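You operate a simulated robot arm through the tools that you are given. There is no shell and no other tool. Be economical: measure what you need, move in short steps, check, and stop when the job is done.

Carry out the task below with a simulated robot arm. There is one attempt and no reset: what you move stays moved.

TASK
Put the small carton that says "2" from the top of the purple table in the big blue tray. Put the tall carton marked "50" from the top of the black table on the belt behind engine two and the tall carton labelled "64" on the top of the purple table. Fetch the orange box labelled "702" from the green bench and set it on top of the brown flat carton there. Fetch the silver bracket and set it on top of the pipe flange on the green bench. Stack the red box labelled "829" from the top of the cream table on top of the red box marked "903". Put the black elbow on top of the blue box on the top of the yellow table. Do these in any order. Set down upright: tall carton, black elbow.

It is judged by the outcome, as a careful person would: the job done as asked, and still so three seconds after it is handed in. It fails if anything else is knocked over, pushed out of place, dropped, spilled or broken.

THE ROBOT
A 5-joint arm with a two-finger parallel gripper on a trunk, on a base that drives. Base frame: it is fixed to the floor where the robot stands at the start and does not move with it; the origin is under the middle of the robot, x ahead of it, y to its left, z up. Lengths are in mm, angles in degrees, forces in N, time in s.
With the tool pointing down near the work surface it reaches from about 580 to 940 mm from the robot's upright axis, wherever it stands. Its first joint turns from -149.0 to 149.0 degrees. Places, roughly: belt behind engine two [13400, -2500, 300]; big blue tray (26x19x5 cm) [16000, 1700, 900]; black elbow (7x4x7 cm) [22300, -600, 900]; blue box [22250, -250, 1000]; flat carton [1500, 1000, 750]; orange box [1750, 750, 750]; pipe flange (15x10x8 cm) [1900, 900, 800]; red box [17500, -1000, 1000]; silver bracket (9x5x5 cm) [2500, 900, 700]; small carton [15750, 1500, 750]; tall carton [13500, 0, 1000]; top of the purple table [16100, 1500, 800]. Payload 1.57 kg.
The tool frame sits at the grasp point between the pads (the TCP): z along the fingers, y along the line on which they close. The tips reach 30 mm beyond it. Largest opening 110 mm; finger width 24, thickness 12; the body of the gripper, 48 by 112 mm, starts 78 mm behind the TCP.
Orientation is told as [roll, pitch, yaw] about the base's x, y, z axes, in that order, counted from this pose: with the fingers straight down and closing along the base's y, the tool's x points along the base's -x, its y along +y and its z along -z.

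THE INTERFACE
- The arm moves only by the tool step_arm. Its argument "steps" is a list of rows, each a list of 7 numbers: the shift along the base's x, y, z in units of 40 mm (1.0 is 40 mm), then the turn, a rotation vector about the base's x, y, z in units of 5 degrees (1.0 is 5 degrees), then the gripper command, from -1 (shut) to 1 (fully open), values between in proportion. In form: [[dx, dy, dz, rx, ry, rz, gripper], ...]. A call has 1 to 20 rows; each row shifts and turns the commanded pose from where the row before left it. A call with a number of a shift or a turn outside -1 to 1 is refused whole. A row lasts 0.2 s, in which the tool goes at most 50 mm and 8.6 degrees; a call with a longer step from one row to the next is refused whole, and so is a gripper value outside its range. A pose out of reach is approached as far as the arm can. The call stops where the force on the tool passes 40 N (or 10 N more than at its start, if that is more) or the arm is blocked; 0.2 s more then pass. Each finger travels about 153 mm/s and halts on what it meets, pressing with about 25 N; the grip force reading is that of the motor and also rises with nothing between the fingers. The clock runs only during rows and for 0.2 s after the last one: add rows that do not move to give the fingers time. The reply holds the time, the measured pose of the TCP, the force on the tool along the base axes, the opening and the grip force, in the units named above and with some noise, with the torque about the TCP (base axes, N m) and any sound that the robot's microphone picked up, and new pictures: "views" is both (left out), scene, wrist or none.
- Cameras (640 x 400 px; columns grow to the right, rows downward): "scene" is now at [44, 167.9, 1826.4]; the picture's right is [-0.01, -1.00, 0.00], its down [-0.51, 0.01, -0.86] and it looks along [0.86, -0.01, -0.51] (base axes); focal length 259 px, centre (320, 200). "wrist" rides on the gripper at [70, 16, -141] in the tool frame; the picture's right is [-0.23, 0.97, 0.00], its down [-0.86, -0.20, -0.48] and it looks along [-0.47, -0.11, 0.88] (tool axes); focal length 222 px, centre (320, 200). There is no depth. A picture from a camera that has moved, and an enlarged one, comes with that camera's place and axes in the base frame and with its lens. The place of the scene camera against the robot may be out by one fixed shift of up to 18 mm in any direction.
- move_column(by): slides the trunk up (or, below 0, down) by that many mm; the arm and the scene camera ride with it, the base frame stays. It gives what a move gives, with no picture.
- drive_base(legs): drives the robot by 1 to 6 legs, each [ahead, turn to the left] in mm and degrees, along the robot's own axes; the way and the turn of a leg run together, so that a leg with both is an arc; at most 1500 mm and 180 degrees a leg. The arm and the cameras ride along, it lands a little off, and it stops where it bumps. It gives what a move gives, and a new picture of the scene camera.
- pan_tilt(pan, tilt): turns the head with the scene camera to pan (to the left, within 155 degrees either way) and tilt (down, from -29 to 69), counted from straight ahead of the robot. It gives what a move gives, and a new picture of the scene camera.
- close_up(camera, box): a new picture of the part [left, top, right, bottom] of that camera's present view, enlarged. No time passes.
- job_done(): hands the job in; it is judged then, once.

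Go step by step. Nothing tells you exact positions but the pictures and the camera data: compare them with the known pose of the tool, close in by small moves and look again before you grip or let go. The budget is 207 turns and 260 pictures, counting those below and the enlarged ones. Unless the task says otherwise, let go and move clear before handing in, and close with one line.

The tools are called after ">>>" by a JSON object that holds its "fn" and its "kwargs". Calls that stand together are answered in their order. step_arm: Moves the arm, as the interface text tells. Its arguments: {"type":"object","properties":{"steps":{"type":"array"},"views":{"type":"string","enum":["both","scene","wrist","none"]}},"required":["steps"]} The other tools are called the same way: move_column (by) slides the trunk up or down; drive_base (legs) drives the base; pan_tilt (pan, tilt) turns the head that bears the scene camera; close_up (camera, box) takes an enlarged picture of a part of a camera's view; job_done () hands the job in.

At the start:

```text
time: 0.0
ee_pos: [656.4, -181.7, 1080.9]
tcp_rot: [0.0, 0.0, -0.1]
contact_force: [0.2, -0.1, -0.5]
ft_torque: [0.03, -0.02, -0.01]
width: 110.2
finger_force: 0.0
trunk travel left (down, up): [-813.0, 157.0]
robot x, y, heading: [-1.9, -0.2, 0.1]
head pan, tilt: [-0.8, 30.9]
```

scene: 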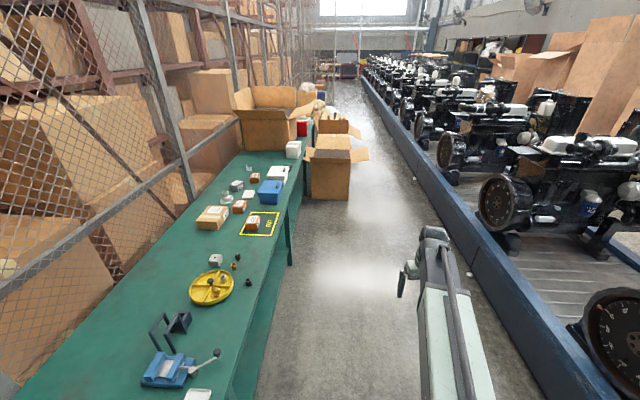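
wrist: 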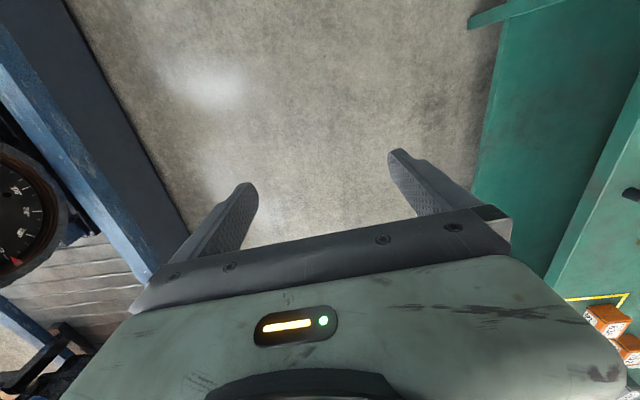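

I see the green bench on the left with several small boxes around x=1500–2500, y=700–1000. I'll take a close look at the bench items first.

>>> {"fn": "close_up", "kwargs": {"camera": "scene", "box": [180, 130, 320, 240]}}

>>> {"fn": "close_up", "kwargs": {"camera": "scene", "box": [130, 230, 290, 400]}}

```text
3.64 times, centred on (250, 185) of scene
camera zoom: at [44.0, 167.9, 1826.4], right [-0.01, -1.0, 0.0], down [-0.51, 0.01, -0.86], along [0.86, -0.01, -0.51], focal length 941 px, centre (574, 254)
```

zoom: 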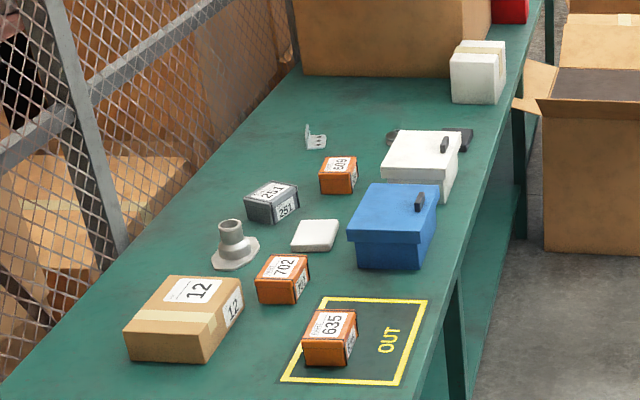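

```text
2.35 times, centred on (210, 315) of scene
camera zoom: at [44.0, 167.9, 1826.4], right [-0.01, -1.0, 0.0], down [-0.51, 0.01, -0.86], along [0.86, -0.01, -0.51], focal length 609 px, centre (579, -71)
```

zoom: 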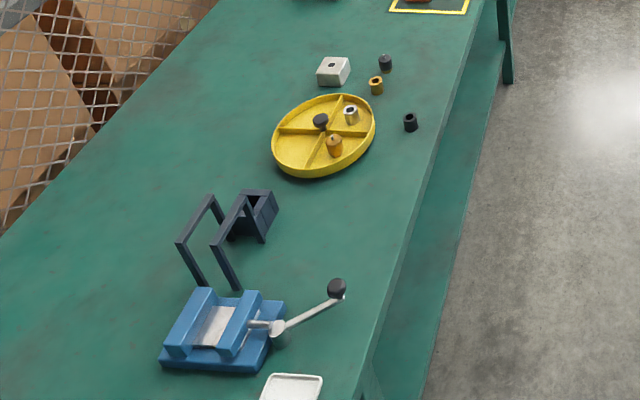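

The flat carton "12" is near (1620, 940), orange 702 near (1790, 780), the flange near (1950, 940) and the bracket near (2585, 890). The bench edge is about y=430. I'll drive to about (1950, 130), next to the bench.

>>> {"fn": "drive_base", "kwargs": {"legs": [[0, 9], [800, 0], [0, -9], [1150, 0]]}}

>>> {"fn": "pan_tilt", "kwargs": {"pan": 90, "tilt": 50}}

```text
time: 11.1
ee_pos: [2612.6, -52.5, 1078.5]
tcp_rot: [0.1, 0.0, 0.3]
contact_force: [0.2, 0.5, -0.7]
ft_torque: [0.01, 0.02, -0.01]
width: 109.7
finger_force: 0.0
trunk travel left (down, up): [-813.0, 157.0]
robot x, y, heading: [1957.9, 128.4, 0.5]
head pan, tilt: [-0.8, 30.9]
camera scene: at [1997.9, 296.8, 1826.4], right [0.0, -1.0, 0.0], down [-0.51, 0.0, -0.86], along [0.86, 0.0, -0.51], focal length 259 px, centre (320, 200)
```

scene: 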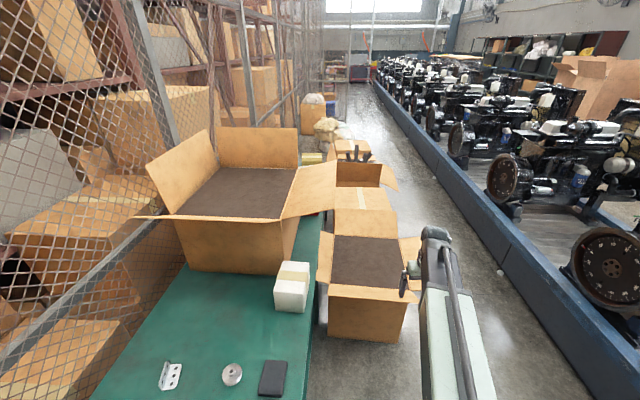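

```text
time: 12.8
ee_pos: [2612.4, -52.7, 1079.3]
tcp_rot: [0.0, 0.0, 0.3]
contact_force: [-0.1, -0.1, 0.8]
ft_torque: [-0.01, -0.03, 0.01]
width: 110.1
finger_force: 0.0
trunk travel left (down, up): [-813.0, 157.0]
robot x, y, heading: [1957.7, 127.8, 0.5]
head pan, tilt: [90.0, 50.0]
camera scene: at [1906.6, 374.1, 1798.3], right [1.0, 0.01, 0.0], down [0.01, -0.77, -0.64], along [-0.01, 0.64, -0.77], focal length 259 px, centre (320, 200)
```

scene: 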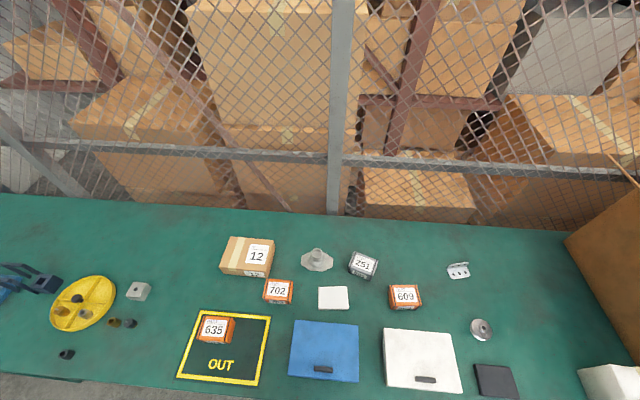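

Now I have a good overhead-like view. I'll enlarge it for measurement.

>>> {"fn": "close_up", "kwargs": {"camera": "scene", "box": [210, 225, 350, 312]}}

>>> {"fn": "close_up", "kwargs": {"camera": "scene", "box": [340, 225, 500, 325]}}

```text
4.57 times, centred on (280, 268) of scene
camera zoom: at [1906.6, 374.1, 1798.3], right [1.0, 0.01, 0.0], down [0.01, -0.77, -0.64], along [-0.01, 0.64, -0.77], focal length 1183 px, centre (503, -113)
```

zoom: 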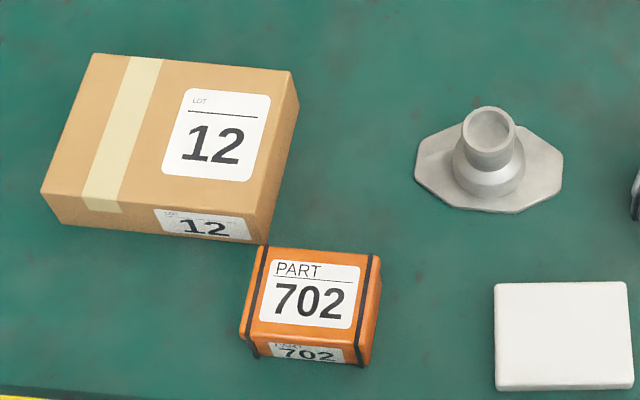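

```text
4.00 times, centred on (420, 275) of scene
camera zoom: at [1906.6, 374.1, 1798.3], right [1.0, 0.01, 0.0], down [0.01, -0.77, -0.64], along [-0.01, 0.64, -0.77], focal length 1035 px, centre (-80, -100)
```

zoom: 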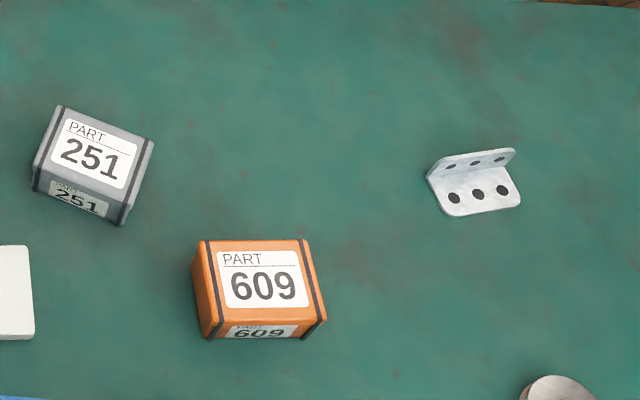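

I'll swing the arm round to the left at its present height, toward orange 702 at about (1730, 770).

>>> {"fn": "step_arm", "kwargs": {"steps": [[-0.023, 0.968, 0, 0, 0, 0, 1], [-0.023, 0.968, 0, 0, 0, 0, 1], [-0.023, 0.968, 0, 0, 0, 0, 1], [-0.023, 0.968, 0, 0, 0, 0, 1], [-0.023, 0.968, 0, 0, 0, 0, 1], [-0.023, 0.968, 0, 0, 0, 0, 1], [-0.023, 0.968, 0, 0, 0, 0, 1], [-0.023, 0.968, 0, 0, 0, 0, 1], [-0.023, 0.968, 0, 0, 0, 0, 1], [-0.023, 0.968, 0, 0, 0, 0, 1], [-0.023, 0.968, 0, 0, 0, 0, 1], [-0.023, 0.968, 0, 0, 0, 0, 1], [-0.023, 0.968, 0, 0, 0, 0, 1], [-0.023, 0.968, 0, 0, 0, 0, 1], [-0.023, 0.968, 0, 0, 0, 0, 1], [-0.917, 0.667, 0, 0, 0, 0, 1], [-0.917, 0.667, 0, 0, 0, 0, 1], [-0.917, 0.667, 0, 0, 0, 0, 1], [-0.917, 0.667, 0, 0, 0, 0, 1], [-0.917, 0.667, 0, 0, 0, 0, 1]], "views": "none"}}

>>> {"fn": "step_arm", "kwargs": {"steps": [[-0.917, 0.667, 0, 0, 0, 0, 1], [-0.917, 0.667, 0, 0, 0, 0, 1], [-0.917, 0.667, 0, 0, 0, 0, 1], [-0.917, 0.667, 0, 0, 0, 0, 1], [-0.917, 0.667, 0, 0, 0, 0, 1], [-0.917, 0.667, 0, 0, 0, 0, 1], [-0.917, 0.667, 0, 0, 0, 0, 1], [-0.97, -0.18, 0, 0, 0, 0, 1], [-0.97, -0.18, 0, 0, 0, 0, 1], [-0.97, -0.18, 0, 0, 0, 0, 1], [-0.97, -0.18, 0, 0, 0, 0, 1], [-0.97, -0.18, 0, 0, 0, 0, 1], [-0.97, -0.18, 0, 0, 0, 0, 1], [-0.97, -0.18, 0, 0, 0, 0, 1], [-0.97, -0.18, 0, 0, 0, 0, 1], [-0.97, -0.18, 0, 0, 0, 0, 1], [-0.97, -0.18, 0, 0, 0, 0, 1], [-0.97, -0.18, 0, 0, 0, 0, 1]], "views": "both"}}

```text
time: 17.0
ee_pos: [2412.9, 663.3, 1080.4]
tcp_rot: [0.0, 0.0, 0.3]
contact_force: [0.7, -0.2, -0.1]
ft_torque: [0.02, 0.04, -0.02]
width: 110.1
finger_force: 0.0
trunk travel left (down, up): [-813.0, 157.0]
robot x, y, heading: [1956.8, 128.9, 0.3]
head pan, tilt: [90.0, 50.0]
```

```text
time: 20.8
ee_pos: [1730.6, 769.9, 1078.8]
tcp_rot: [0.1, 0.0, 0.3]
contact_force: [0.8, 0.4, 0.6]
ft_torque: [0.0, -0.01, 0.01]
width: 110.1
finger_force: 0.0
trunk travel left (down, up): [-813.0, 157.0]
robot x, y, heading: [1957.6, 124.3, 0.7]
head pan, tilt: [90.0, 50.0]
camera scene: at [1905.9, 374.1, 1798.3], right [1.0, 0.01, 0.0], down [0.01, -0.77, -0.64], along [-0.01, 0.64, -0.77], focal length 259 px, centre (320, 200)
camera wrist: at [1661.3, 786.7, 1221.7], right [0.22, 0.98, 0.0], down [0.86, -0.19, 0.48], along [0.47, -0.11, -0.88], focal length 222 px, centre (320, 200)
```

scene: 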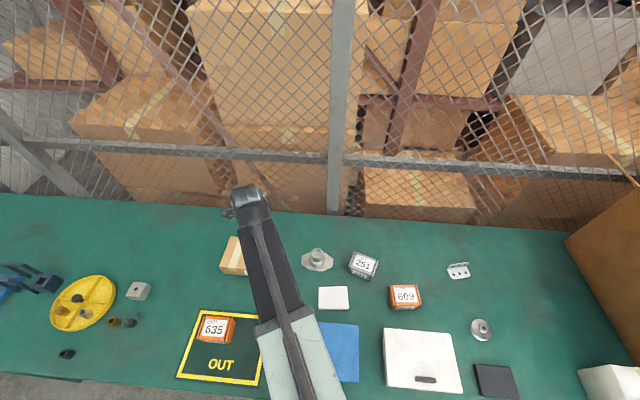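
wrist: 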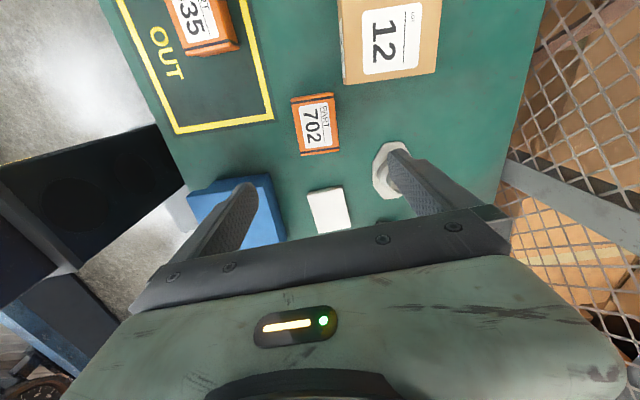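

In the wrist view 702 lies at about (1736, 758). I'll go down to z≈890 and look again.

>>> {"fn": "step_arm", "kwargs": {"steps": [[0.15, -0.3, -1, 0, 0, 0, 1], [0, 0, -1, 0, 0, 0, 1], [0, 0, -1, 0, 0, 0, 1], [0, 0, -1, 0, 0, 0, 1], [0, 0, -0.7, 0, 0, 0, 1], [0, 0, 0, 0, 0, 0, 1]], "views": "wrist"}}

```text
time: 22.2
ee_pos: [1736.5, 762.4, 1079.5]
tcp_rot: [0.0, 0.1, 0.3]
contact_force: [-0.1, -0.7, 0.0]
ft_torque: [0.0, 0.0, 0.02]
width: 110.1
finger_force: 0.1
out of reach, approached as far as the arm can: row 1, 2, 3, 4, 5
trunk travel left (down, up): [-813.0, 157.0]
robot x, y, heading: [1956.9, 130.0, 0.6]
head pan, tilt: [90.0, 50.0]
camera wrist: at [1667.2, 777.6, 1221.8], right [0.22, 0.98, 0.0], down [0.86, -0.19, 0.48], along [0.47, -0.11, -0.88], focal length 222 px, centre (320, 200)
```

wrist: 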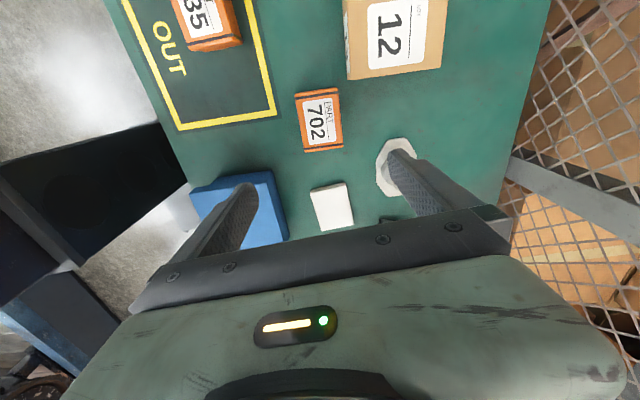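

The arm is at its lower limit at this trunk height, so I'll lower the trunk.

>>> {"fn": "move_column", "kwargs": {"by": -190}}

>>> {"fn": "step_arm", "kwargs": {"steps": [[0, 0, 0, 0, 0, 0, 1]], "views": "wrist"}}

```text
time: 24.3
ee_pos: [1736.0, 761.2, 889.7]
tcp_rot: [0.1, -0.1, 0.3]
contact_force: [0.2, -1.1, -0.3]
ft_torque: [-0.02, 0.01, 0.01]
width: 109.6
finger_force: 0.1
trunk travel left (down, up): [-623.0, 347.0]
robot x, y, heading: [1958.0, 126.6, 0.8]
head pan, tilt: [90.0, 50.0]
```

```text
time: 24.7
ee_pos: [1735.1, 762.1, 889.7]
tcp_rot: [0.0, 0.1, 0.3]
contact_force: [1.1, -0.4, -0.7]
ft_torque: [0.03, 0.01, 0.01]
width: 109.9
finger_force: 0.1
trunk travel left (down, up): [-623.0, 347.0]
robot x, y, heading: [1950.7, 126.6, 0.4]
head pan, tilt: [90.0, 50.0]
camera wrist: at [1667.2, 777.5, 1031.8], right [0.22, 0.98, 0.0], down [0.86, -0.19, 0.48], along [0.47, -0.11, -0.88], focal length 222 px, centre (320, 200)
```

wrist: 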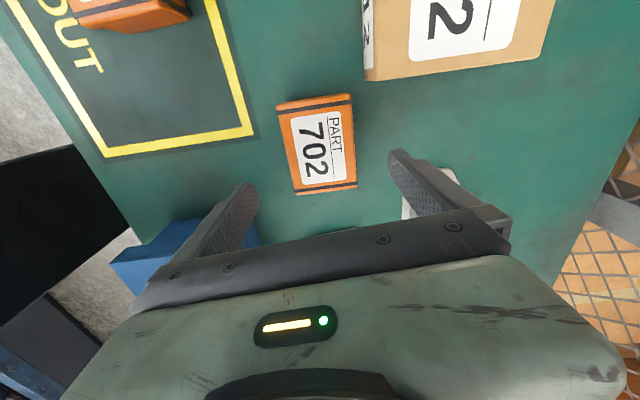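

The 702 top centre is about (1750, 758, ~740), yaw about −5°. I'll centre over it, turn to match and lower partway.

>>> {"fn": "step_arm", "kwargs": {"steps": [[0.34, -0.1, 0, 0, 0, -1, 1], [0, 0, 0, 0, 0, 0, 1]], "views": "none"}}

>>> {"fn": "move_column", "kwargs": {"by": -90}}

>>> {"fn": "step_arm", "kwargs": {"steps": [[0, 0, 0, 0, 0, 0, 1]], "views": "wrist"}}

```text
time: 25.3
ee_pos: [1750.4, 758.0, 889.3]
tcp_rot: [-0.1, 0.0, -4.7]
contact_force: [-0.1, -0.5, -0.3]
ft_torque: [0.0, 0.03, 0.03]
width: 110.1
finger_force: 0.0
trunk travel left (down, up): [-623.0, 347.0]
robot x, y, heading: [1953.0, 130.0, 0.6]
head pan, tilt: [90.0, 50.0]
```

```text
time: 26.5
ee_pos: [1748.2, 759.0, 799.6]
tcp_rot: [0.0, 0.0, -4.6]
contact_force: [0.2, -0.3, 0.8]
ft_torque: [0.02, 0.01, 0.03]
width: 110.1
finger_force: 0.1
trunk travel left (down, up): [-533.0, 437.0]
robot x, y, heading: [1949.6, 124.5, 0.7]
head pan, tilt: [90.0, 50.0]
```

```text
time: 26.9
ee_pos: [1748.5, 757.6, 799.8]
tcp_rot: [0.0, -0.1, -4.7]
contact_force: [0.2, -0.1, -0.1]
ft_torque: [0.03, 0.05, 0.04]
width: 110.0
finger_force: 0.0
trunk travel left (down, up): [-533.0, 437.0]
robot x, y, heading: [1959.5, 131.2, 0.5]
head pan, tilt: [90.0, 50.0]
camera wrist: at [1681.9, 779.3, 941.8], right [0.31, 0.95, 0.0], down [0.84, -0.27, 0.48], along [0.46, -0.15, -0.88], focal length 222 px, centre (320, 200)
```

wrist: 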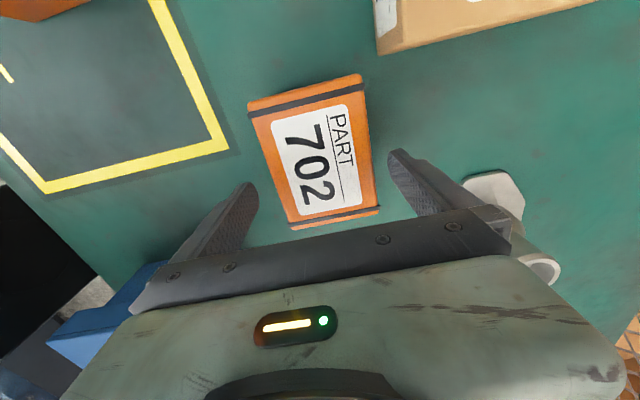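

Well centred. I'll lower to TCP z≈735 and close.

>>> {"fn": "move_column", "kwargs": {"by": -64}}

>>> {"fn": "step_arm", "kwargs": {"steps": [[0, 0, 0, 0, 0, 0, 0.5], [0, 0, 0, 0, 0, 0, -0.5], [0, 0, 0, 0, 0, 0, -1], [0, 0, 0, 0, 0, 0, -1]], "views": "wrist"}}

```text
time: 27.7
ee_pos: [1749.6, 756.8, 750.0]
tcp_rot: [0.0, 0.1, -4.8]
contact_force: [-1.7, -11.2, 32.4]
ft_torque: [0.99, -0.44, -0.28]
width: 105.5
finger_force: 0.1
trunk travel left (down, up): [-481.0, 489.0]
robot x, y, heading: [1954.9, 125.0, 0.8]
head pan, tilt: [90.0, 50.0]
stopped: the force on the tool passed its limit at 282 N (the readings are from after the stop); the commanded pose is now the measured one
```

```text
time: 28.2
ee_pos: [1748.6, 756.7, 750.0]
tcp_rot: [0.0, 0.2, -4.7]
contact_force: [-2.7, 5.9, 50.9]
ft_torque: [-2.02, -0.37, -0.02]
width: 79.6
finger_force: 24.8
trunk travel left (down, up): [-481.0, 489.0]
robot x, y, heading: [1956.4, 129.9, 0.7]
head pan, tilt: [90.0, 50.0]
stopped in row 2: the force on the tool passed its limit at 124 N (the readings are from after the stop); the commanded pose is now the measured one
camera wrist: at [1682.2, 778.6, 892.4], right [0.31, 0.95, 0.0], down [0.84, -0.27, 0.48], along [0.45, -0.15, -0.88], focal length 222 px, centre (320, 200)
```

wrist: 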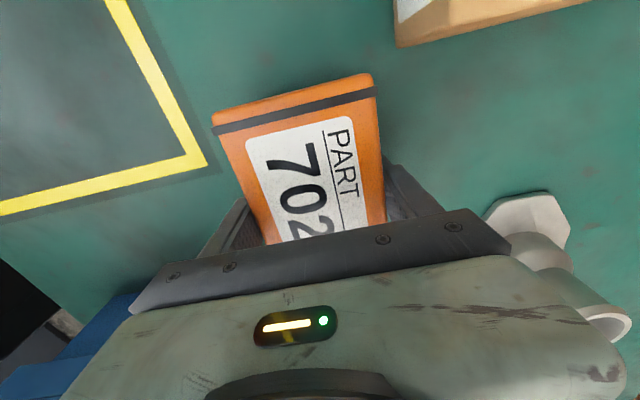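

The tips reached the bench (so bench top ≈ 720) and the box is gripped at 80 mm. I'll lift by the trunk.

>>> {"fn": "move_column", "kwargs": {"by": 140}}

>>> {"fn": "step_arm", "kwargs": {"steps": [[0, 0, 0, 0, 0, 0, -1], [0, 0, 0, 0, 0, 0, -1]], "views": "both"}}

```text
time: 29.9
ee_pos: [1749.3, 759.2, 888.0]
tcp_rot: [-0.1, 0.1, -4.7]
contact_force: [0.3, -0.2, -4.9]
ft_torque: [-0.03, -0.06, -0.03]
width: 79.8
finger_force: 24.9
trunk travel left (down, up): [-621.0, 349.0]
robot x, y, heading: [1952.2, 128.7, 0.7]
head pan, tilt: [90.0, 50.0]
```

```text
time: 30.5
ee_pos: [1748.9, 759.0, 888.2]
tcp_rot: [-0.1, 0.2, -4.7]
contact_force: [0.1, 0.3, -4.9]
ft_torque: [-0.04, -0.07, 0.06]
width: 79.7
finger_force: 24.8
trunk travel left (down, up): [-621.0, 349.0]
robot x, y, heading: [1955.3, 124.3, 0.8]
head pan, tilt: [90.0, 50.0]
camera scene: at [1906.0, 374.6, 1606.5], right [1.0, 0.01, 0.0], down [0.01, -0.77, -0.64], along [-0.01, 0.64, -0.77], focal length 259 px, centre (320, 200)
camera wrist: at [1681.5, 780.6, 1030.0], right [0.31, 0.95, 0.0], down [0.84, -0.27, 0.48], along [0.45, -0.15, -0.88], focal length 222 px, centre (320, 200)
```

scene: 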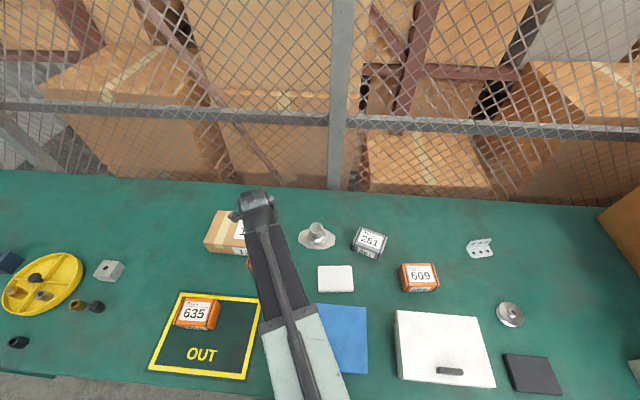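
wrist: 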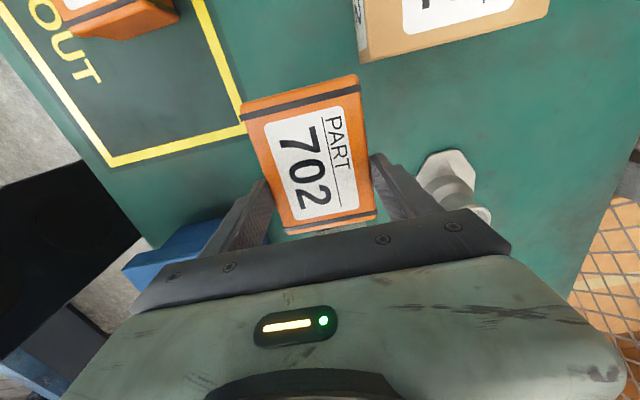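

The 702 is held about 14 mm off centre in x and its bottom is near TCP−30. Next I'll move it over the brown carton, around (1582, 909).

>>> {"fn": "step_arm", "kwargs": {"steps": [[-0.76, 0.73, 0, 0, 0, 0, -1], [-0.76, 0.73, 0, 0, 0, 0, -1], [-0.76, 0.73, 0, 0, 0, 0, -1], [-0.76, 0.73, 0, 0, 0, 0, -1], [-0.76, 0.73, 0, 0, 0, 0, -1], [0, 0, 0, 0, 0, 0, -1]], "views": "both"}}

```text
time: 31.9
ee_pos: [1595.1, 906.3, 887.5]
tcp_rot: [-0.2, 0.1, -4.8]
contact_force: [0.5, 0.0, -4.9]
ft_torque: [-0.04, -0.08, -0.03]
width: 79.7
finger_force: 25.3
trunk travel left (down, up): [-621.0, 349.0]
robot x, y, heading: [1957.3, 130.3, 0.5]
head pan, tilt: [90.0, 50.0]
camera scene: at [1905.6, 374.9, 1606.4], right [1.0, 0.01, 0.0], down [0.01, -0.77, -0.64], along [-0.01, 0.64, -0.77], focal length 259 px, centre (320, 200)
camera wrist: at [1528.5, 928.1, 1029.6], right [0.31, 0.95, 0.0], down [0.84, -0.27, 0.48], along [0.45, -0.15, -0.88], focal length 222 px, centre (320, 200)
```

scene: 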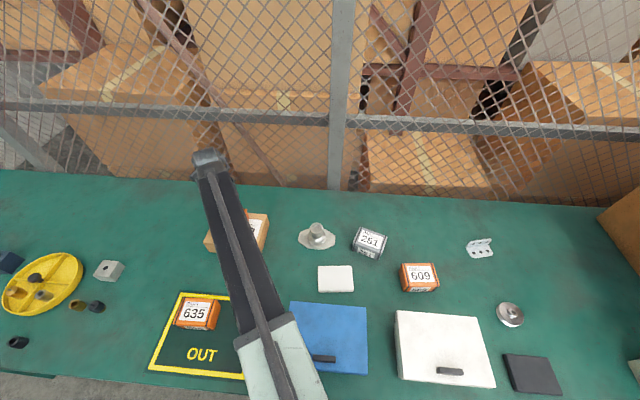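
wrist: 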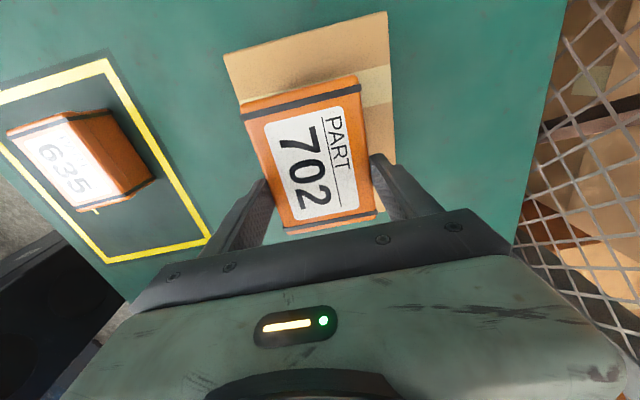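

The 702 is centred over the carton at about (1581, 911). I'll lower partway.

>>> {"fn": "move_column", "kwargs": {"by": -45}}

>>> {"fn": "step_arm", "kwargs": {"steps": [[0, 0, -0.2, 0, 0, 0, -1], [0, 0, -0.2, 0, 0, 0, -1], [0, 0, 0, 0, 0, 0, -1]], "views": "both"}}

```text
time: 32.7
ee_pos: [1597.6, 903.4, 847.2]
tcp_rot: [0.0, 0.2, -4.7]
contact_force: [-1.0, 1.6, 42.0]
ft_torque: [-1.08, -0.24, 0.07]
width: 79.9
finger_force: 24.9
trunk travel left (down, up): [-577.0, 393.0]
robot x, y, heading: [1949.7, 130.0, 0.7]
head pan, tilt: [90.0, 50.0]
stopped: the force on the tool passed its limit at 105 N (the readings are from after the stop); the commanded pose is now the measured one
```

```text
time: 33.5
ee_pos: [1597.3, 903.9, 846.5]
tcp_rot: [0.1, 0.2, -4.7]
contact_force: [0.7, -1.7, 38.6]
ft_torque: [0.63, -0.39, -0.01]
width: 79.8
finger_force: 24.8
out of reach, approached as far as the arm can: row 1, 2
trunk travel left (down, up): [-577.0, 393.0]
robot x, y, heading: [1954.2, 130.5, 0.7]
head pan, tilt: [90.0, 50.0]
camera scene: at [1908.2, 369.8, 1563.6], right [1.0, 0.01, 0.0], down [0.01, -0.76, -0.65], along [-0.01, 0.65, -0.76], focal length 259 px, centre (320, 200)
camera wrist: at [1530.4, 925.3, 989.5], right [0.31, 0.95, 0.0], down [0.84, -0.27, 0.47], along [0.45, -0.14, -0.88], focal length 222 px, centre (320, 200)
```

scene: 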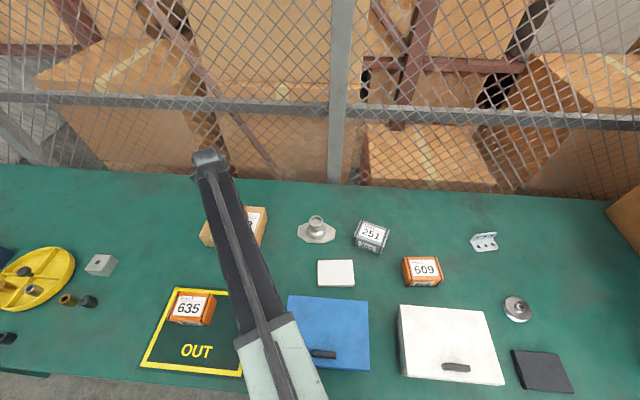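
wrist: 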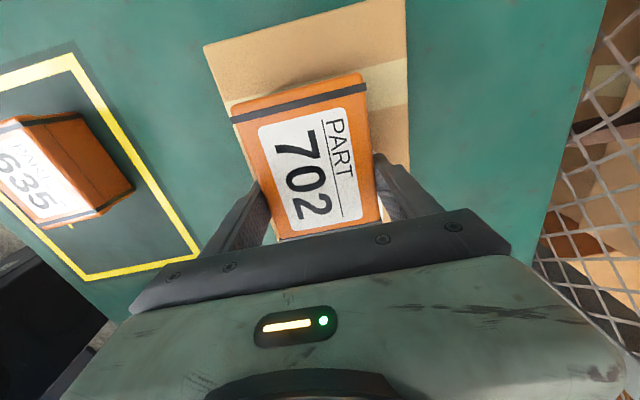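

The box is touching the carton top and well within it. I'll release and lift.

>>> {"fn": "step_arm", "kwargs": {"steps": [[0, 0, 0, 0, 0, 0, 0.6], [0, 0, 0, 0, 0, 0, 1], [0, 0, 0, 0, 0, 0, 1]], "views": "none"}}

>>> {"fn": "move_column", "kwargs": {"by": 160}}

>>> {"fn": "step_arm", "kwargs": {"steps": [[0, 0, 0, 0, 0, 0, 1]], "views": "wrist"}}

```text
time: 34.3
ee_pos: [1595.1, 906.8, 844.6]
tcp_rot: [0.1, 0.2, -4.6]
contact_force: [-0.4, -0.5, 0.5]
ft_torque: [0.02, 0.0, -0.02]
width: 110.1
finger_force: 0.2
trunk travel left (down, up): [-577.0, 393.0]
robot x, y, heading: [1956.2, 125.3, 0.5]
head pan, tilt: [90.0, 50.0]
```

```text
time: 36.2
ee_pos: [1594.8, 906.1, 1005.1]
tcp_rot: [0.0, 0.2, -4.7]
contact_force: [0.2, 0.7, 0.0]
ft_torque: [0.01, 0.0, -0.05]
width: 109.9
finger_force: 0.1
trunk travel left (down, up): [-737.0, 233.0]
robot x, y, heading: [1952.5, 128.1, 0.4]
head pan, tilt: [90.0, 50.0]
```

```text
time: 36.6
ee_pos: [1596.7, 906.2, 1004.6]
tcp_rot: [0.0, 0.1, -4.7]
contact_force: [0.0, 0.2, 0.5]
ft_torque: [0.04, 0.02, 0.01]
width: 110.1
finger_force: 0.1
trunk travel left (down, up): [-737.0, 233.0]
robot x, y, heading: [1950.7, 128.3, 0.6]
head pan, tilt: [90.0, 50.0]
camera wrist: at [1529.0, 928.0, 1146.3], right [0.31, 0.95, 0.0], down [0.84, -0.27, 0.48], along [0.45, -0.15, -0.88], focal length 222 px, centre (320, 200)
```

wrist: 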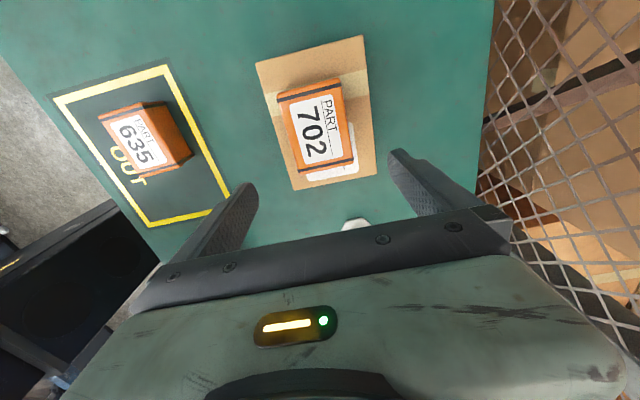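

702 is on the carton. Next is the bracket, at about (2506, 854), standing plate on its far side. I'll drive 250 mm ahead and swing the arm toward it.

>>> {"fn": "drive_base", "kwargs": {"legs": [[250, 0]]}}

>>> {"fn": "step_arm", "kwargs": {"steps": [[1, 0, 0, 0, 0, 0, 1], [1, 0, 0, 0, 0, 0, 1], [1, 0, 0, 0, 0, 0, 1], [1, 0, 0, 0, 0, 0, 1], [1, 0, 0, 0, 0, 0, 1], [1, 0, 0, 0, 0, 0, 1], [1, 0, 0, 0, 0, 0, 1], [1, 0, 0, 0, 0, 0, 1], [1, 0, 0, 0, 0, 0, 1], [1, 0, 0, 0, 0, 0, 1], [1, 0, 0, 0, 0, 0, 1], [1, -0.2, 0, 0, 0, 0, 1], [1, -0.2, 0, 0, 0, 0, 1], [1, -0.2, 0, 0, 0, 0, 1], [1, -0.2, 0, 0, 0, 1, 1], [1, -0.2, 0, 0, 0, 1, 1], [0, -0.2, 0, 0, 0, 0, 1]], "views": "wrist"}}

```text
time: 38.4
ee_pos: [1853.0, 910.9, 1003.4]
tcp_rot: [0.0, 0.1, -4.9]
contact_force: [0.1, -0.5, 0.0]
ft_torque: [-0.02, -0.01, 0.0]
width: 110.1
finger_force: 0.1
trunk travel left (down, up): [-737.0, 233.0]
robot x, y, heading: [2209.2, 131.7, 0.5]
head pan, tilt: [90.0, 50.0]
camera scene: at [2160.2, 377.0, 1722.7], right [1.0, 0.01, 0.0], down [0.01, -0.77, -0.64], along [-0.01, 0.64, -0.77], focal length 259 px, centre (320, 200)
```

scene: 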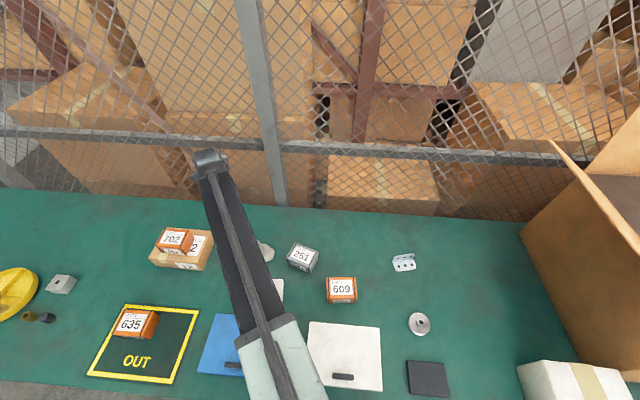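

```text
time: 42.0
ee_pos: [2492.4, 860.4, 1004.1]
tcp_rot: [0.0, 0.1, 5.1]
contact_force: [0.8, 1.2, -0.7]
ft_torque: [0.02, 0.01, 0.01]
width: 110.1
finger_force: 0.1
trunk travel left (down, up): [-737.0, 233.0]
robot x, y, heading: [2207.1, 130.8, 0.5]
head pan, tilt: [90.0, 50.0]
camera wrist: at [2422.6, 870.8, 1146.4], right [0.14, 0.99, 0.0], down [0.87, -0.12, 0.48], along [0.47, -0.07, -0.88], focal length 222 px, centre (320, 200)
```

wrist: 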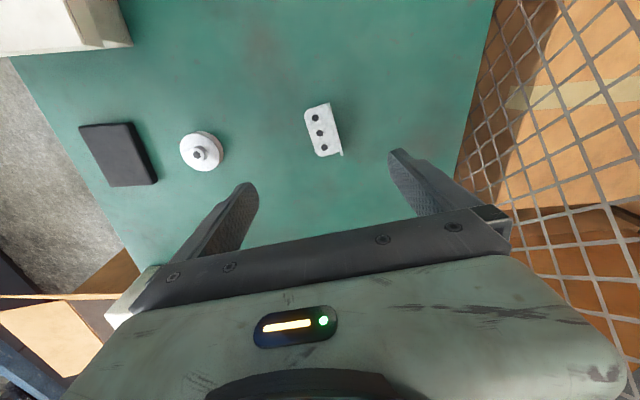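

The bracket's standing plate is near (2507, 882), yaw about 8°. I'll move over it and lower to check.

>>> {"fn": "step_arm", "kwargs": {"steps": [[0.36, 0.5, 0, 0, 0, 0.6, 1], [0, 0, 0, 0, 0, 0, 0.5]], "views": "none"}}

>>> {"fn": "move_column", "kwargs": {"by": -160}}

>>> {"fn": "step_arm", "kwargs": {"steps": [[0, 0, 0, 0, 0, 0, 0.3]], "views": "wrist"}}

```text
time: 42.6
ee_pos: [2505.1, 881.7, 1003.5]
tcp_rot: [0.0, 0.0, 8.1]
contact_force: [0.6, 0.5, -0.3]
ft_torque: [-0.01, 0.03, 0.01]
width: 82.7
finger_force: 0.1
trunk travel left (down, up): [-737.0, 233.0]
robot x, y, heading: [2209.6, 130.5, 0.5]
head pan, tilt: [90.0, 50.0]
```

```text
time: 44.4
ee_pos: [2505.3, 881.3, 844.5]
tcp_rot: [0.1, 0.2, 8.1]
contact_force: [-0.5, 0.4, 0.1]
ft_torque: [0.0, 0.01, 0.0]
width: 82.4
finger_force: 0.1
trunk travel left (down, up): [-577.0, 393.0]
robot x, y, heading: [2208.9, 132.4, 0.3]
head pan, tilt: [90.0, 50.0]
```

```text
time: 44.8
ee_pos: [2506.0, 882.6, 843.8]
tcp_rot: [0.0, 0.0, 8.2]
contact_force: [-0.2, 0.1, -1.0]
ft_torque: [0.02, 0.03, 0.03]
width: 71.3
finger_force: 0.1
trunk travel left (down, up): [-577.0, 393.0]
robot x, y, heading: [2208.0, 130.6, 0.6]
head pan, tilt: [90.0, 50.0]
camera wrist: at [2435.5, 887.8, 986.5], right [0.09, 1.0, 0.0], down [0.88, -0.08, 0.48], along [0.47, -0.04, -0.88], focal length 222 px, centre (320, 200)
```

wrist: 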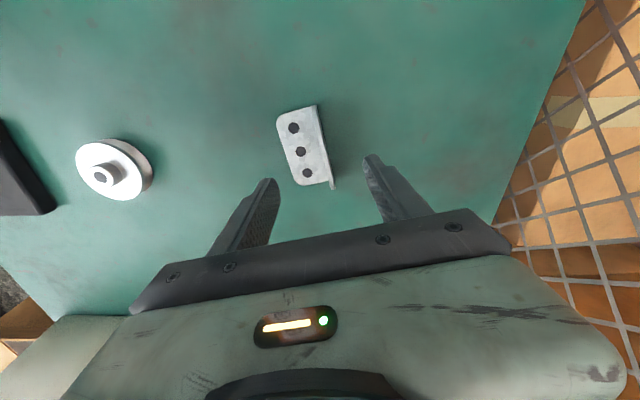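

Plate line is at y≈887 under the TCP. I'll shift +4 mm, lower to z≈768 and close on the plate.

>>> {"fn": "step_arm", "kwargs": {"steps": [[0.06, 0.11, 0, 0, 0, 0, 0.2]], "views": "none"}}

>>> {"fn": "move_column", "kwargs": {"by": -76}}

>>> {"fn": "step_arm", "kwargs": {"steps": [[0, 0, 0, 0, 0, 0, -0.2], [0, 0, 0, 0, 0, 0, -0.6], [0, 0, 0, 0, 0, 0, -1], [0, 0, 0, 0, 0, 0, -1]], "views": "wrist"}}

```text
time: 45.2
ee_pos: [2508.0, 886.9, 844.1]
tcp_rot: [0.0, 0.1, 8.0]
contact_force: [-0.8, -0.1, 0.6]
ft_torque: [0.01, 0.0, 0.0]
width: 65.9
finger_force: 0.1
trunk travel left (down, up): [-577.0, 393.0]
robot x, y, heading: [2209.2, 132.7, 0.3]
head pan, tilt: [90.0, 50.0]
```

```text
time: 46.4
ee_pos: [2508.7, 885.8, 768.3]
tcp_rot: [0.0, 0.1, 8.1]
contact_force: [0.4, -0.8, -0.1]
ft_torque: [0.0, -0.01, 0.01]
width: 66.0
finger_force: 0.0
trunk travel left (down, up): [-501.0, 469.0]
robot x, y, heading: [2210.5, 131.3, 0.4]
head pan, tilt: [90.0, 50.0]
```

```text
time: 47.4
ee_pos: [2507.9, 885.7, 768.2]
tcp_rot: [0.1, 0.1, 8.1]
contact_force: [0.4, -0.2, 1.1]
ft_torque: [0.02, -0.06, 0.06]
width: 4.6
finger_force: 25.2
trunk travel left (down, up): [-501.0, 469.0]
robot x, y, heading: [2206.3, 128.6, 0.7]
head pan, tilt: [90.0, 50.0]
camera wrist: at [2438.0, 892.1, 910.5], right [0.09, 1.0, 0.0], down [0.88, -0.08, 0.48], along [0.47, -0.04, -0.88], focal length 222 px, centre (320, 200)
```

wrist: 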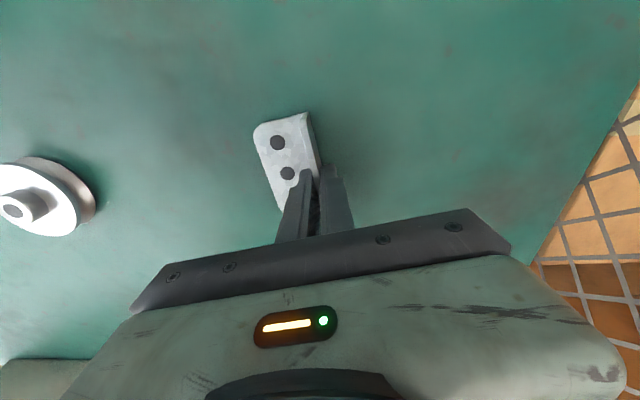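

The bracket is gripped on its plate (4.6 mm), with its bottom at TCP−48. I'll lift and carry it to just short of the flange for a look.

>>> {"fn": "move_column", "kwargs": {"by": 150}}

>>> {"fn": "step_arm", "kwargs": {"steps": [[-0.98, 0.05, 0, 0, 0, 0, -1], [-0.98, 0.05, 0, 0, 0, 0, -1], [-0.98, 0.05, 0, 0, 0, 0, -1], [-0.98, 0.05, 0, 0, 0, 0, -1], [-0.98, 0.05, 0, 0, 0, 0, -1], [-0.98, 0.05, 0, 0, 0, 0, -1], [-0.98, 0.05, 0, 0, 0, 0, -1], [-0.98, 0.05, 0, 0, 0, 0, -1], [-0.98, 0.05, 0, 0, 0, 0, -1], [-0.98, 0.05, 0, 0, 0, 0, -1], [-0.98, 0.05, 0, 0, 0, 0, -1], [-0.98, 0.05, 0, 0, 0, 0, -1], [-0.98, 0.05, 0, 0, 0, 0, -1], [-0.98, 0.05, 0, 0, 0, 0, -1], [0, 0, 0, 0, 0, 0, -1]], "views": "wrist"}}

```text
time: 49.1
ee_pos: [2507.7, 886.1, 917.7]
tcp_rot: [0.0, 0.2, 8.1]
contact_force: [0.2, 0.0, -2.6]
ft_torque: [-0.02, -0.01, 0.0]
width: 4.6
finger_force: 25.8
trunk travel left (down, up): [-651.0, 319.0]
robot x, y, heading: [2211.3, 134.0, 0.7]
head pan, tilt: [90.0, 50.0]
```

```text
time: 52.3
ee_pos: [1960.0, 913.3, 918.2]
tcp_rot: [-0.1, 0.0, 8.1]
contact_force: [-0.2, 0.1, -2.9]
ft_torque: [0.04, 0.04, -0.03]
width: 4.7
finger_force: 24.8
trunk travel left (down, up): [-651.0, 319.0]
robot x, y, heading: [2211.7, 127.6, 0.6]
head pan, tilt: [90.0, 50.0]
camera wrist: at [1890.2, 919.7, 1060.1], right [0.09, 1.0, 0.0], down [0.88, -0.08, 0.48], along [0.48, -0.04, -0.88], focal length 222 px, centre (320, 200)
```

wrist: 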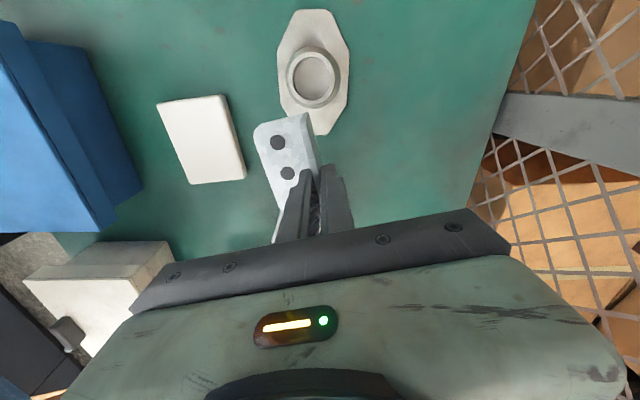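

The pipe mouth is at about (1886, 912), top ~800. I'll move the bracket over it and lower to just above.

>>> {"fn": "step_arm", "kwargs": {"steps": [[-0.94, 0.17, 0, 0, 0, 0, -1], [-0.94, 0.17, 0, 0, 0, 0, -1], [0, 0, 0, 0, 0, 0, -1]], "views": "none"}}

>>> {"fn": "move_column", "kwargs": {"by": -58}}

>>> {"fn": "step_arm", "kwargs": {"steps": [[0, 0, 0, 0, 0, 0, -1]], "views": "both"}}

>>> {"fn": "close_up", "kwargs": {"camera": "scene", "box": [150, 130, 290, 230]}}

```text
time: 53.1
ee_pos: [1883.8, 926.2, 918.6]
tcp_rot: [0.0, 0.1, 8.1]
contact_force: [-1.0, -0.7, -2.7]
ft_torque: [0.04, -0.05, 0.02]
width: 4.5
finger_force: 24.3
trunk travel left (down, up): [-651.0, 319.0]
robot x, y, heading: [2208.2, 133.4, 0.5]
head pan, tilt: [90.0, 50.0]
```

```text
time: 54.1
ee_pos: [1885.1, 926.8, 859.3]
tcp_rot: [0.0, 0.1, 8.0]
contact_force: [-0.3, 0.1, -2.1]
ft_torque: [0.02, -0.05, 0.0]
width: 4.8
finger_force: 24.7
trunk travel left (down, up): [-593.0, 377.0]
robot x, y, heading: [2203.2, 131.2, 0.2]
head pan, tilt: [90.0, 50.0]
```

```text
time: 54.5
ee_pos: [1885.1, 927.6, 858.5]
tcp_rot: [0.0, 0.1, 8.2]
contact_force: [-0.1, 0.0, -3.2]
ft_torque: [0.06, 0.01, -0.01]
width: 4.7
finger_force: 24.8
trunk travel left (down, up): [-593.0, 377.0]
robot x, y, heading: [2210.9, 130.7, 0.6]
head pan, tilt: [90.0, 50.0]
camera scene: at [2160.1, 377.3, 1578.7], right [1.0, 0.01, 0.0], down [0.01, -0.77, -0.64], along [-0.01, 0.64, -0.77], focal length 259 px, centre (320, 200)
camera wrist: at [1814.1, 933.5, 1002.2], right [0.09, 1.0, 0.0], down [0.88, -0.08, 0.48], along [0.47, -0.04, -0.88], focal length 222 px, centre (320, 200)
```

scene: 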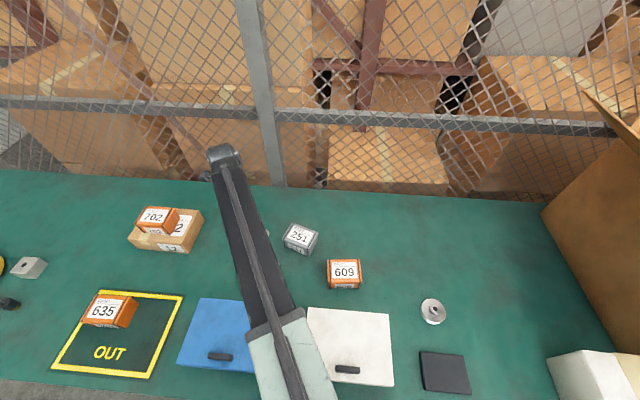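
wrist: 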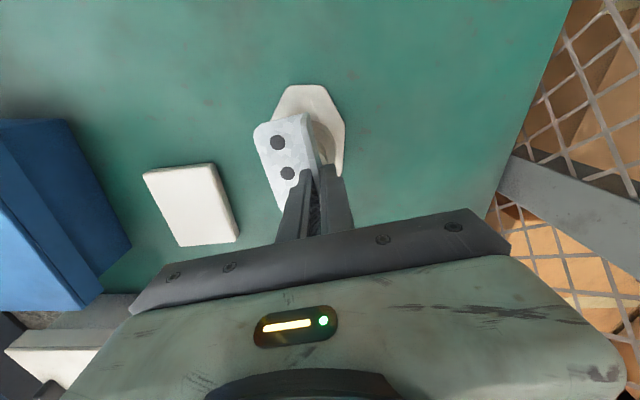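

```text
4.00 times, centred on (220, 180) of scene
camera zoom: at [2160.1, 377.3, 1578.7], right [1.0, 0.01, 0.0], down [0.01, -0.77, -0.64], along [-0.01, 0.64, -0.77], focal length 1035 px, centre (720, 280)
```

zoom: 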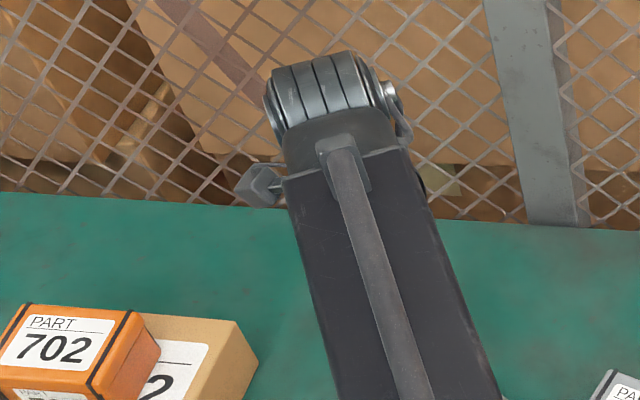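

Alignment looks right (pipe centre ≈ 16 mm to the near side of the plate). I'll nudge +4 mm in x and lower gently to contact.

>>> {"fn": "step_arm", "kwargs": {"steps": [[0.1, 0, 0, 0, 0, 0, -1]], "views": "none"}}

>>> {"fn": "move_column", "kwargs": {"by": -8}}

>>> {"fn": "move_column", "kwargs": {"by": -4}}

```text
time: 54.9
ee_pos: [1888.1, 927.6, 859.8]
tcp_rot: [0.0, 0.2, 8.2]
contact_force: [0.0, -0.2, -2.8]
ft_torque: [0.04, 0.0, -0.01]
width: 4.5
finger_force: 24.9
trunk travel left (down, up): [-593.0, 377.0]
robot x, y, heading: [2209.2, 132.9, 0.8]
head pan, tilt: [90.0, 50.0]
```

```text
time: 55.5
ee_pos: [1888.1, 925.8, 850.8]
tcp_rot: [0.0, 0.1, 8.0]
contact_force: [1.3, 0.7, -2.6]
ft_torque: [0.04, -0.02, -0.03]
width: 4.5
finger_force: 25.1
trunk travel left (down, up): [-585.0, 385.0]
robot x, y, heading: [2211.9, 128.9, 0.4]
head pan, tilt: [90.0, 50.0]
```

```text
time: 56.0
ee_pos: [1888.3, 926.9, 848.2]
tcp_rot: [0.0, 0.2, 8.1]
contact_force: [-0.1, -0.5, 0.5]
ft_torque: [-0.01, -0.02, -0.01]
width: 4.7
finger_force: 24.9
trunk travel left (down, up): [-581.0, 389.0]
robot x, y, heading: [2206.8, 132.6, 0.6]
head pan, tilt: [90.0, 50.0]
```

Contact has just been made. I'll release gently.

>>> {"fn": "step_arm", "kwargs": {"steps": [[0, 0, 0, 0, 0, 0, -0.85], [0, 0, 0, 0, 0, 0, -0.7], [0, 0, 0, 0, 0, 0, -0.6], [0, 0, 0, 0, 0, 0, -0.6]], "views": "wrist"}}

```text
time: 57.0
ee_pos: [1887.3, 926.9, 847.4]
tcp_rot: [0.1, 0.0, 8.2]
contact_force: [-1.4, 0.5, 0.0]
ft_torque: [0.01, 0.01, -0.02]
width: 21.8
finger_force: 0.0
trunk travel left (down, up): [-581.0, 389.0]
robot x, y, heading: [2210.1, 128.6, 0.7]
head pan, tilt: [90.0, 50.0]
camera wrist: at [1818.0, 933.0, 990.3], right [0.09, 1.0, 0.0], down [0.88, -0.08, 0.48], along [0.47, -0.04, -0.88], focal length 222 px, centre (320, 200)
```

wrist: 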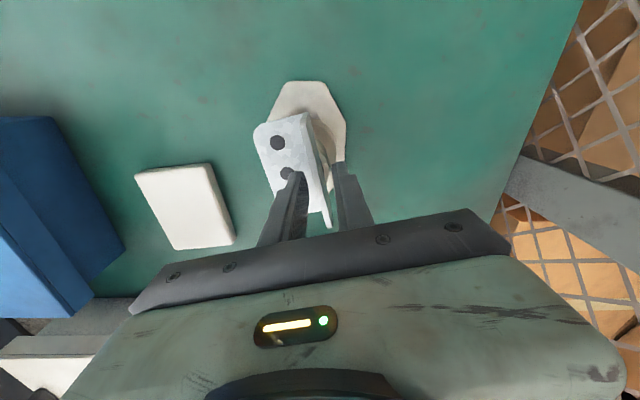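

Stable so far. I'll lift straight up with the fingers as they are, clear it and check.

>>> {"fn": "move_column", "kwargs": {"by": 180}}

>>> {"fn": "step_arm", "kwargs": {"steps": [[1, -0.4, 0, 0, 0, 0, 0], [1, -0.4, 0, 0, 0, 0, 0]], "views": "wrist"}}

```text
time: 59.0
ee_pos: [1888.6, 926.9, 1026.8]
tcp_rot: [0.0, 0.1, 8.1]
contact_force: [0.2, 0.5, 0.1]
ft_torque: [-0.01, 0.02, 0.03]
width: 21.9
finger_force: 0.0
trunk travel left (down, up): [-761.0, 209.0]
robot x, y, heading: [2211.1, 128.9, 0.6]
head pan, tilt: [90.0, 50.0]
```

```text
time: 59.6
ee_pos: [1968.8, 894.2, 1027.4]
tcp_rot: [0.0, -0.1, 8.2]
contact_force: [0.2, -0.6, -0.3]
ft_torque: [-0.01, 0.0, 0.03]
width: 55.0
finger_force: 0.1
trunk travel left (down, up): [-761.0, 209.0]
robot x, y, heading: [2209.5, 128.2, 0.6]
head pan, tilt: [90.0, 50.0]
camera wrist: at [1898.5, 900.7, 1170.6], right [0.09, 1.0, 0.0], down [0.88, -0.08, 0.48], along [0.47, -0.04, -0.88], focal length 222 px, centre (320, 200)
```

wrist: 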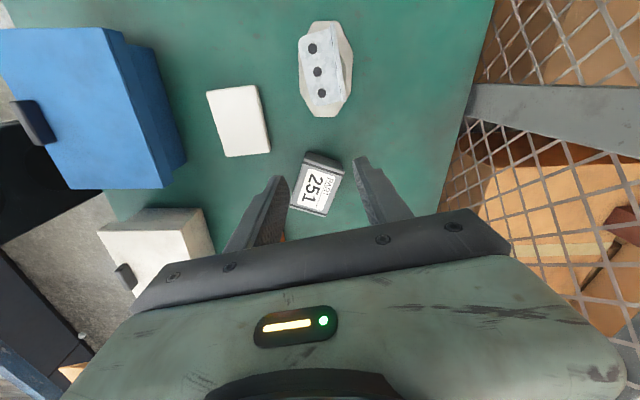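

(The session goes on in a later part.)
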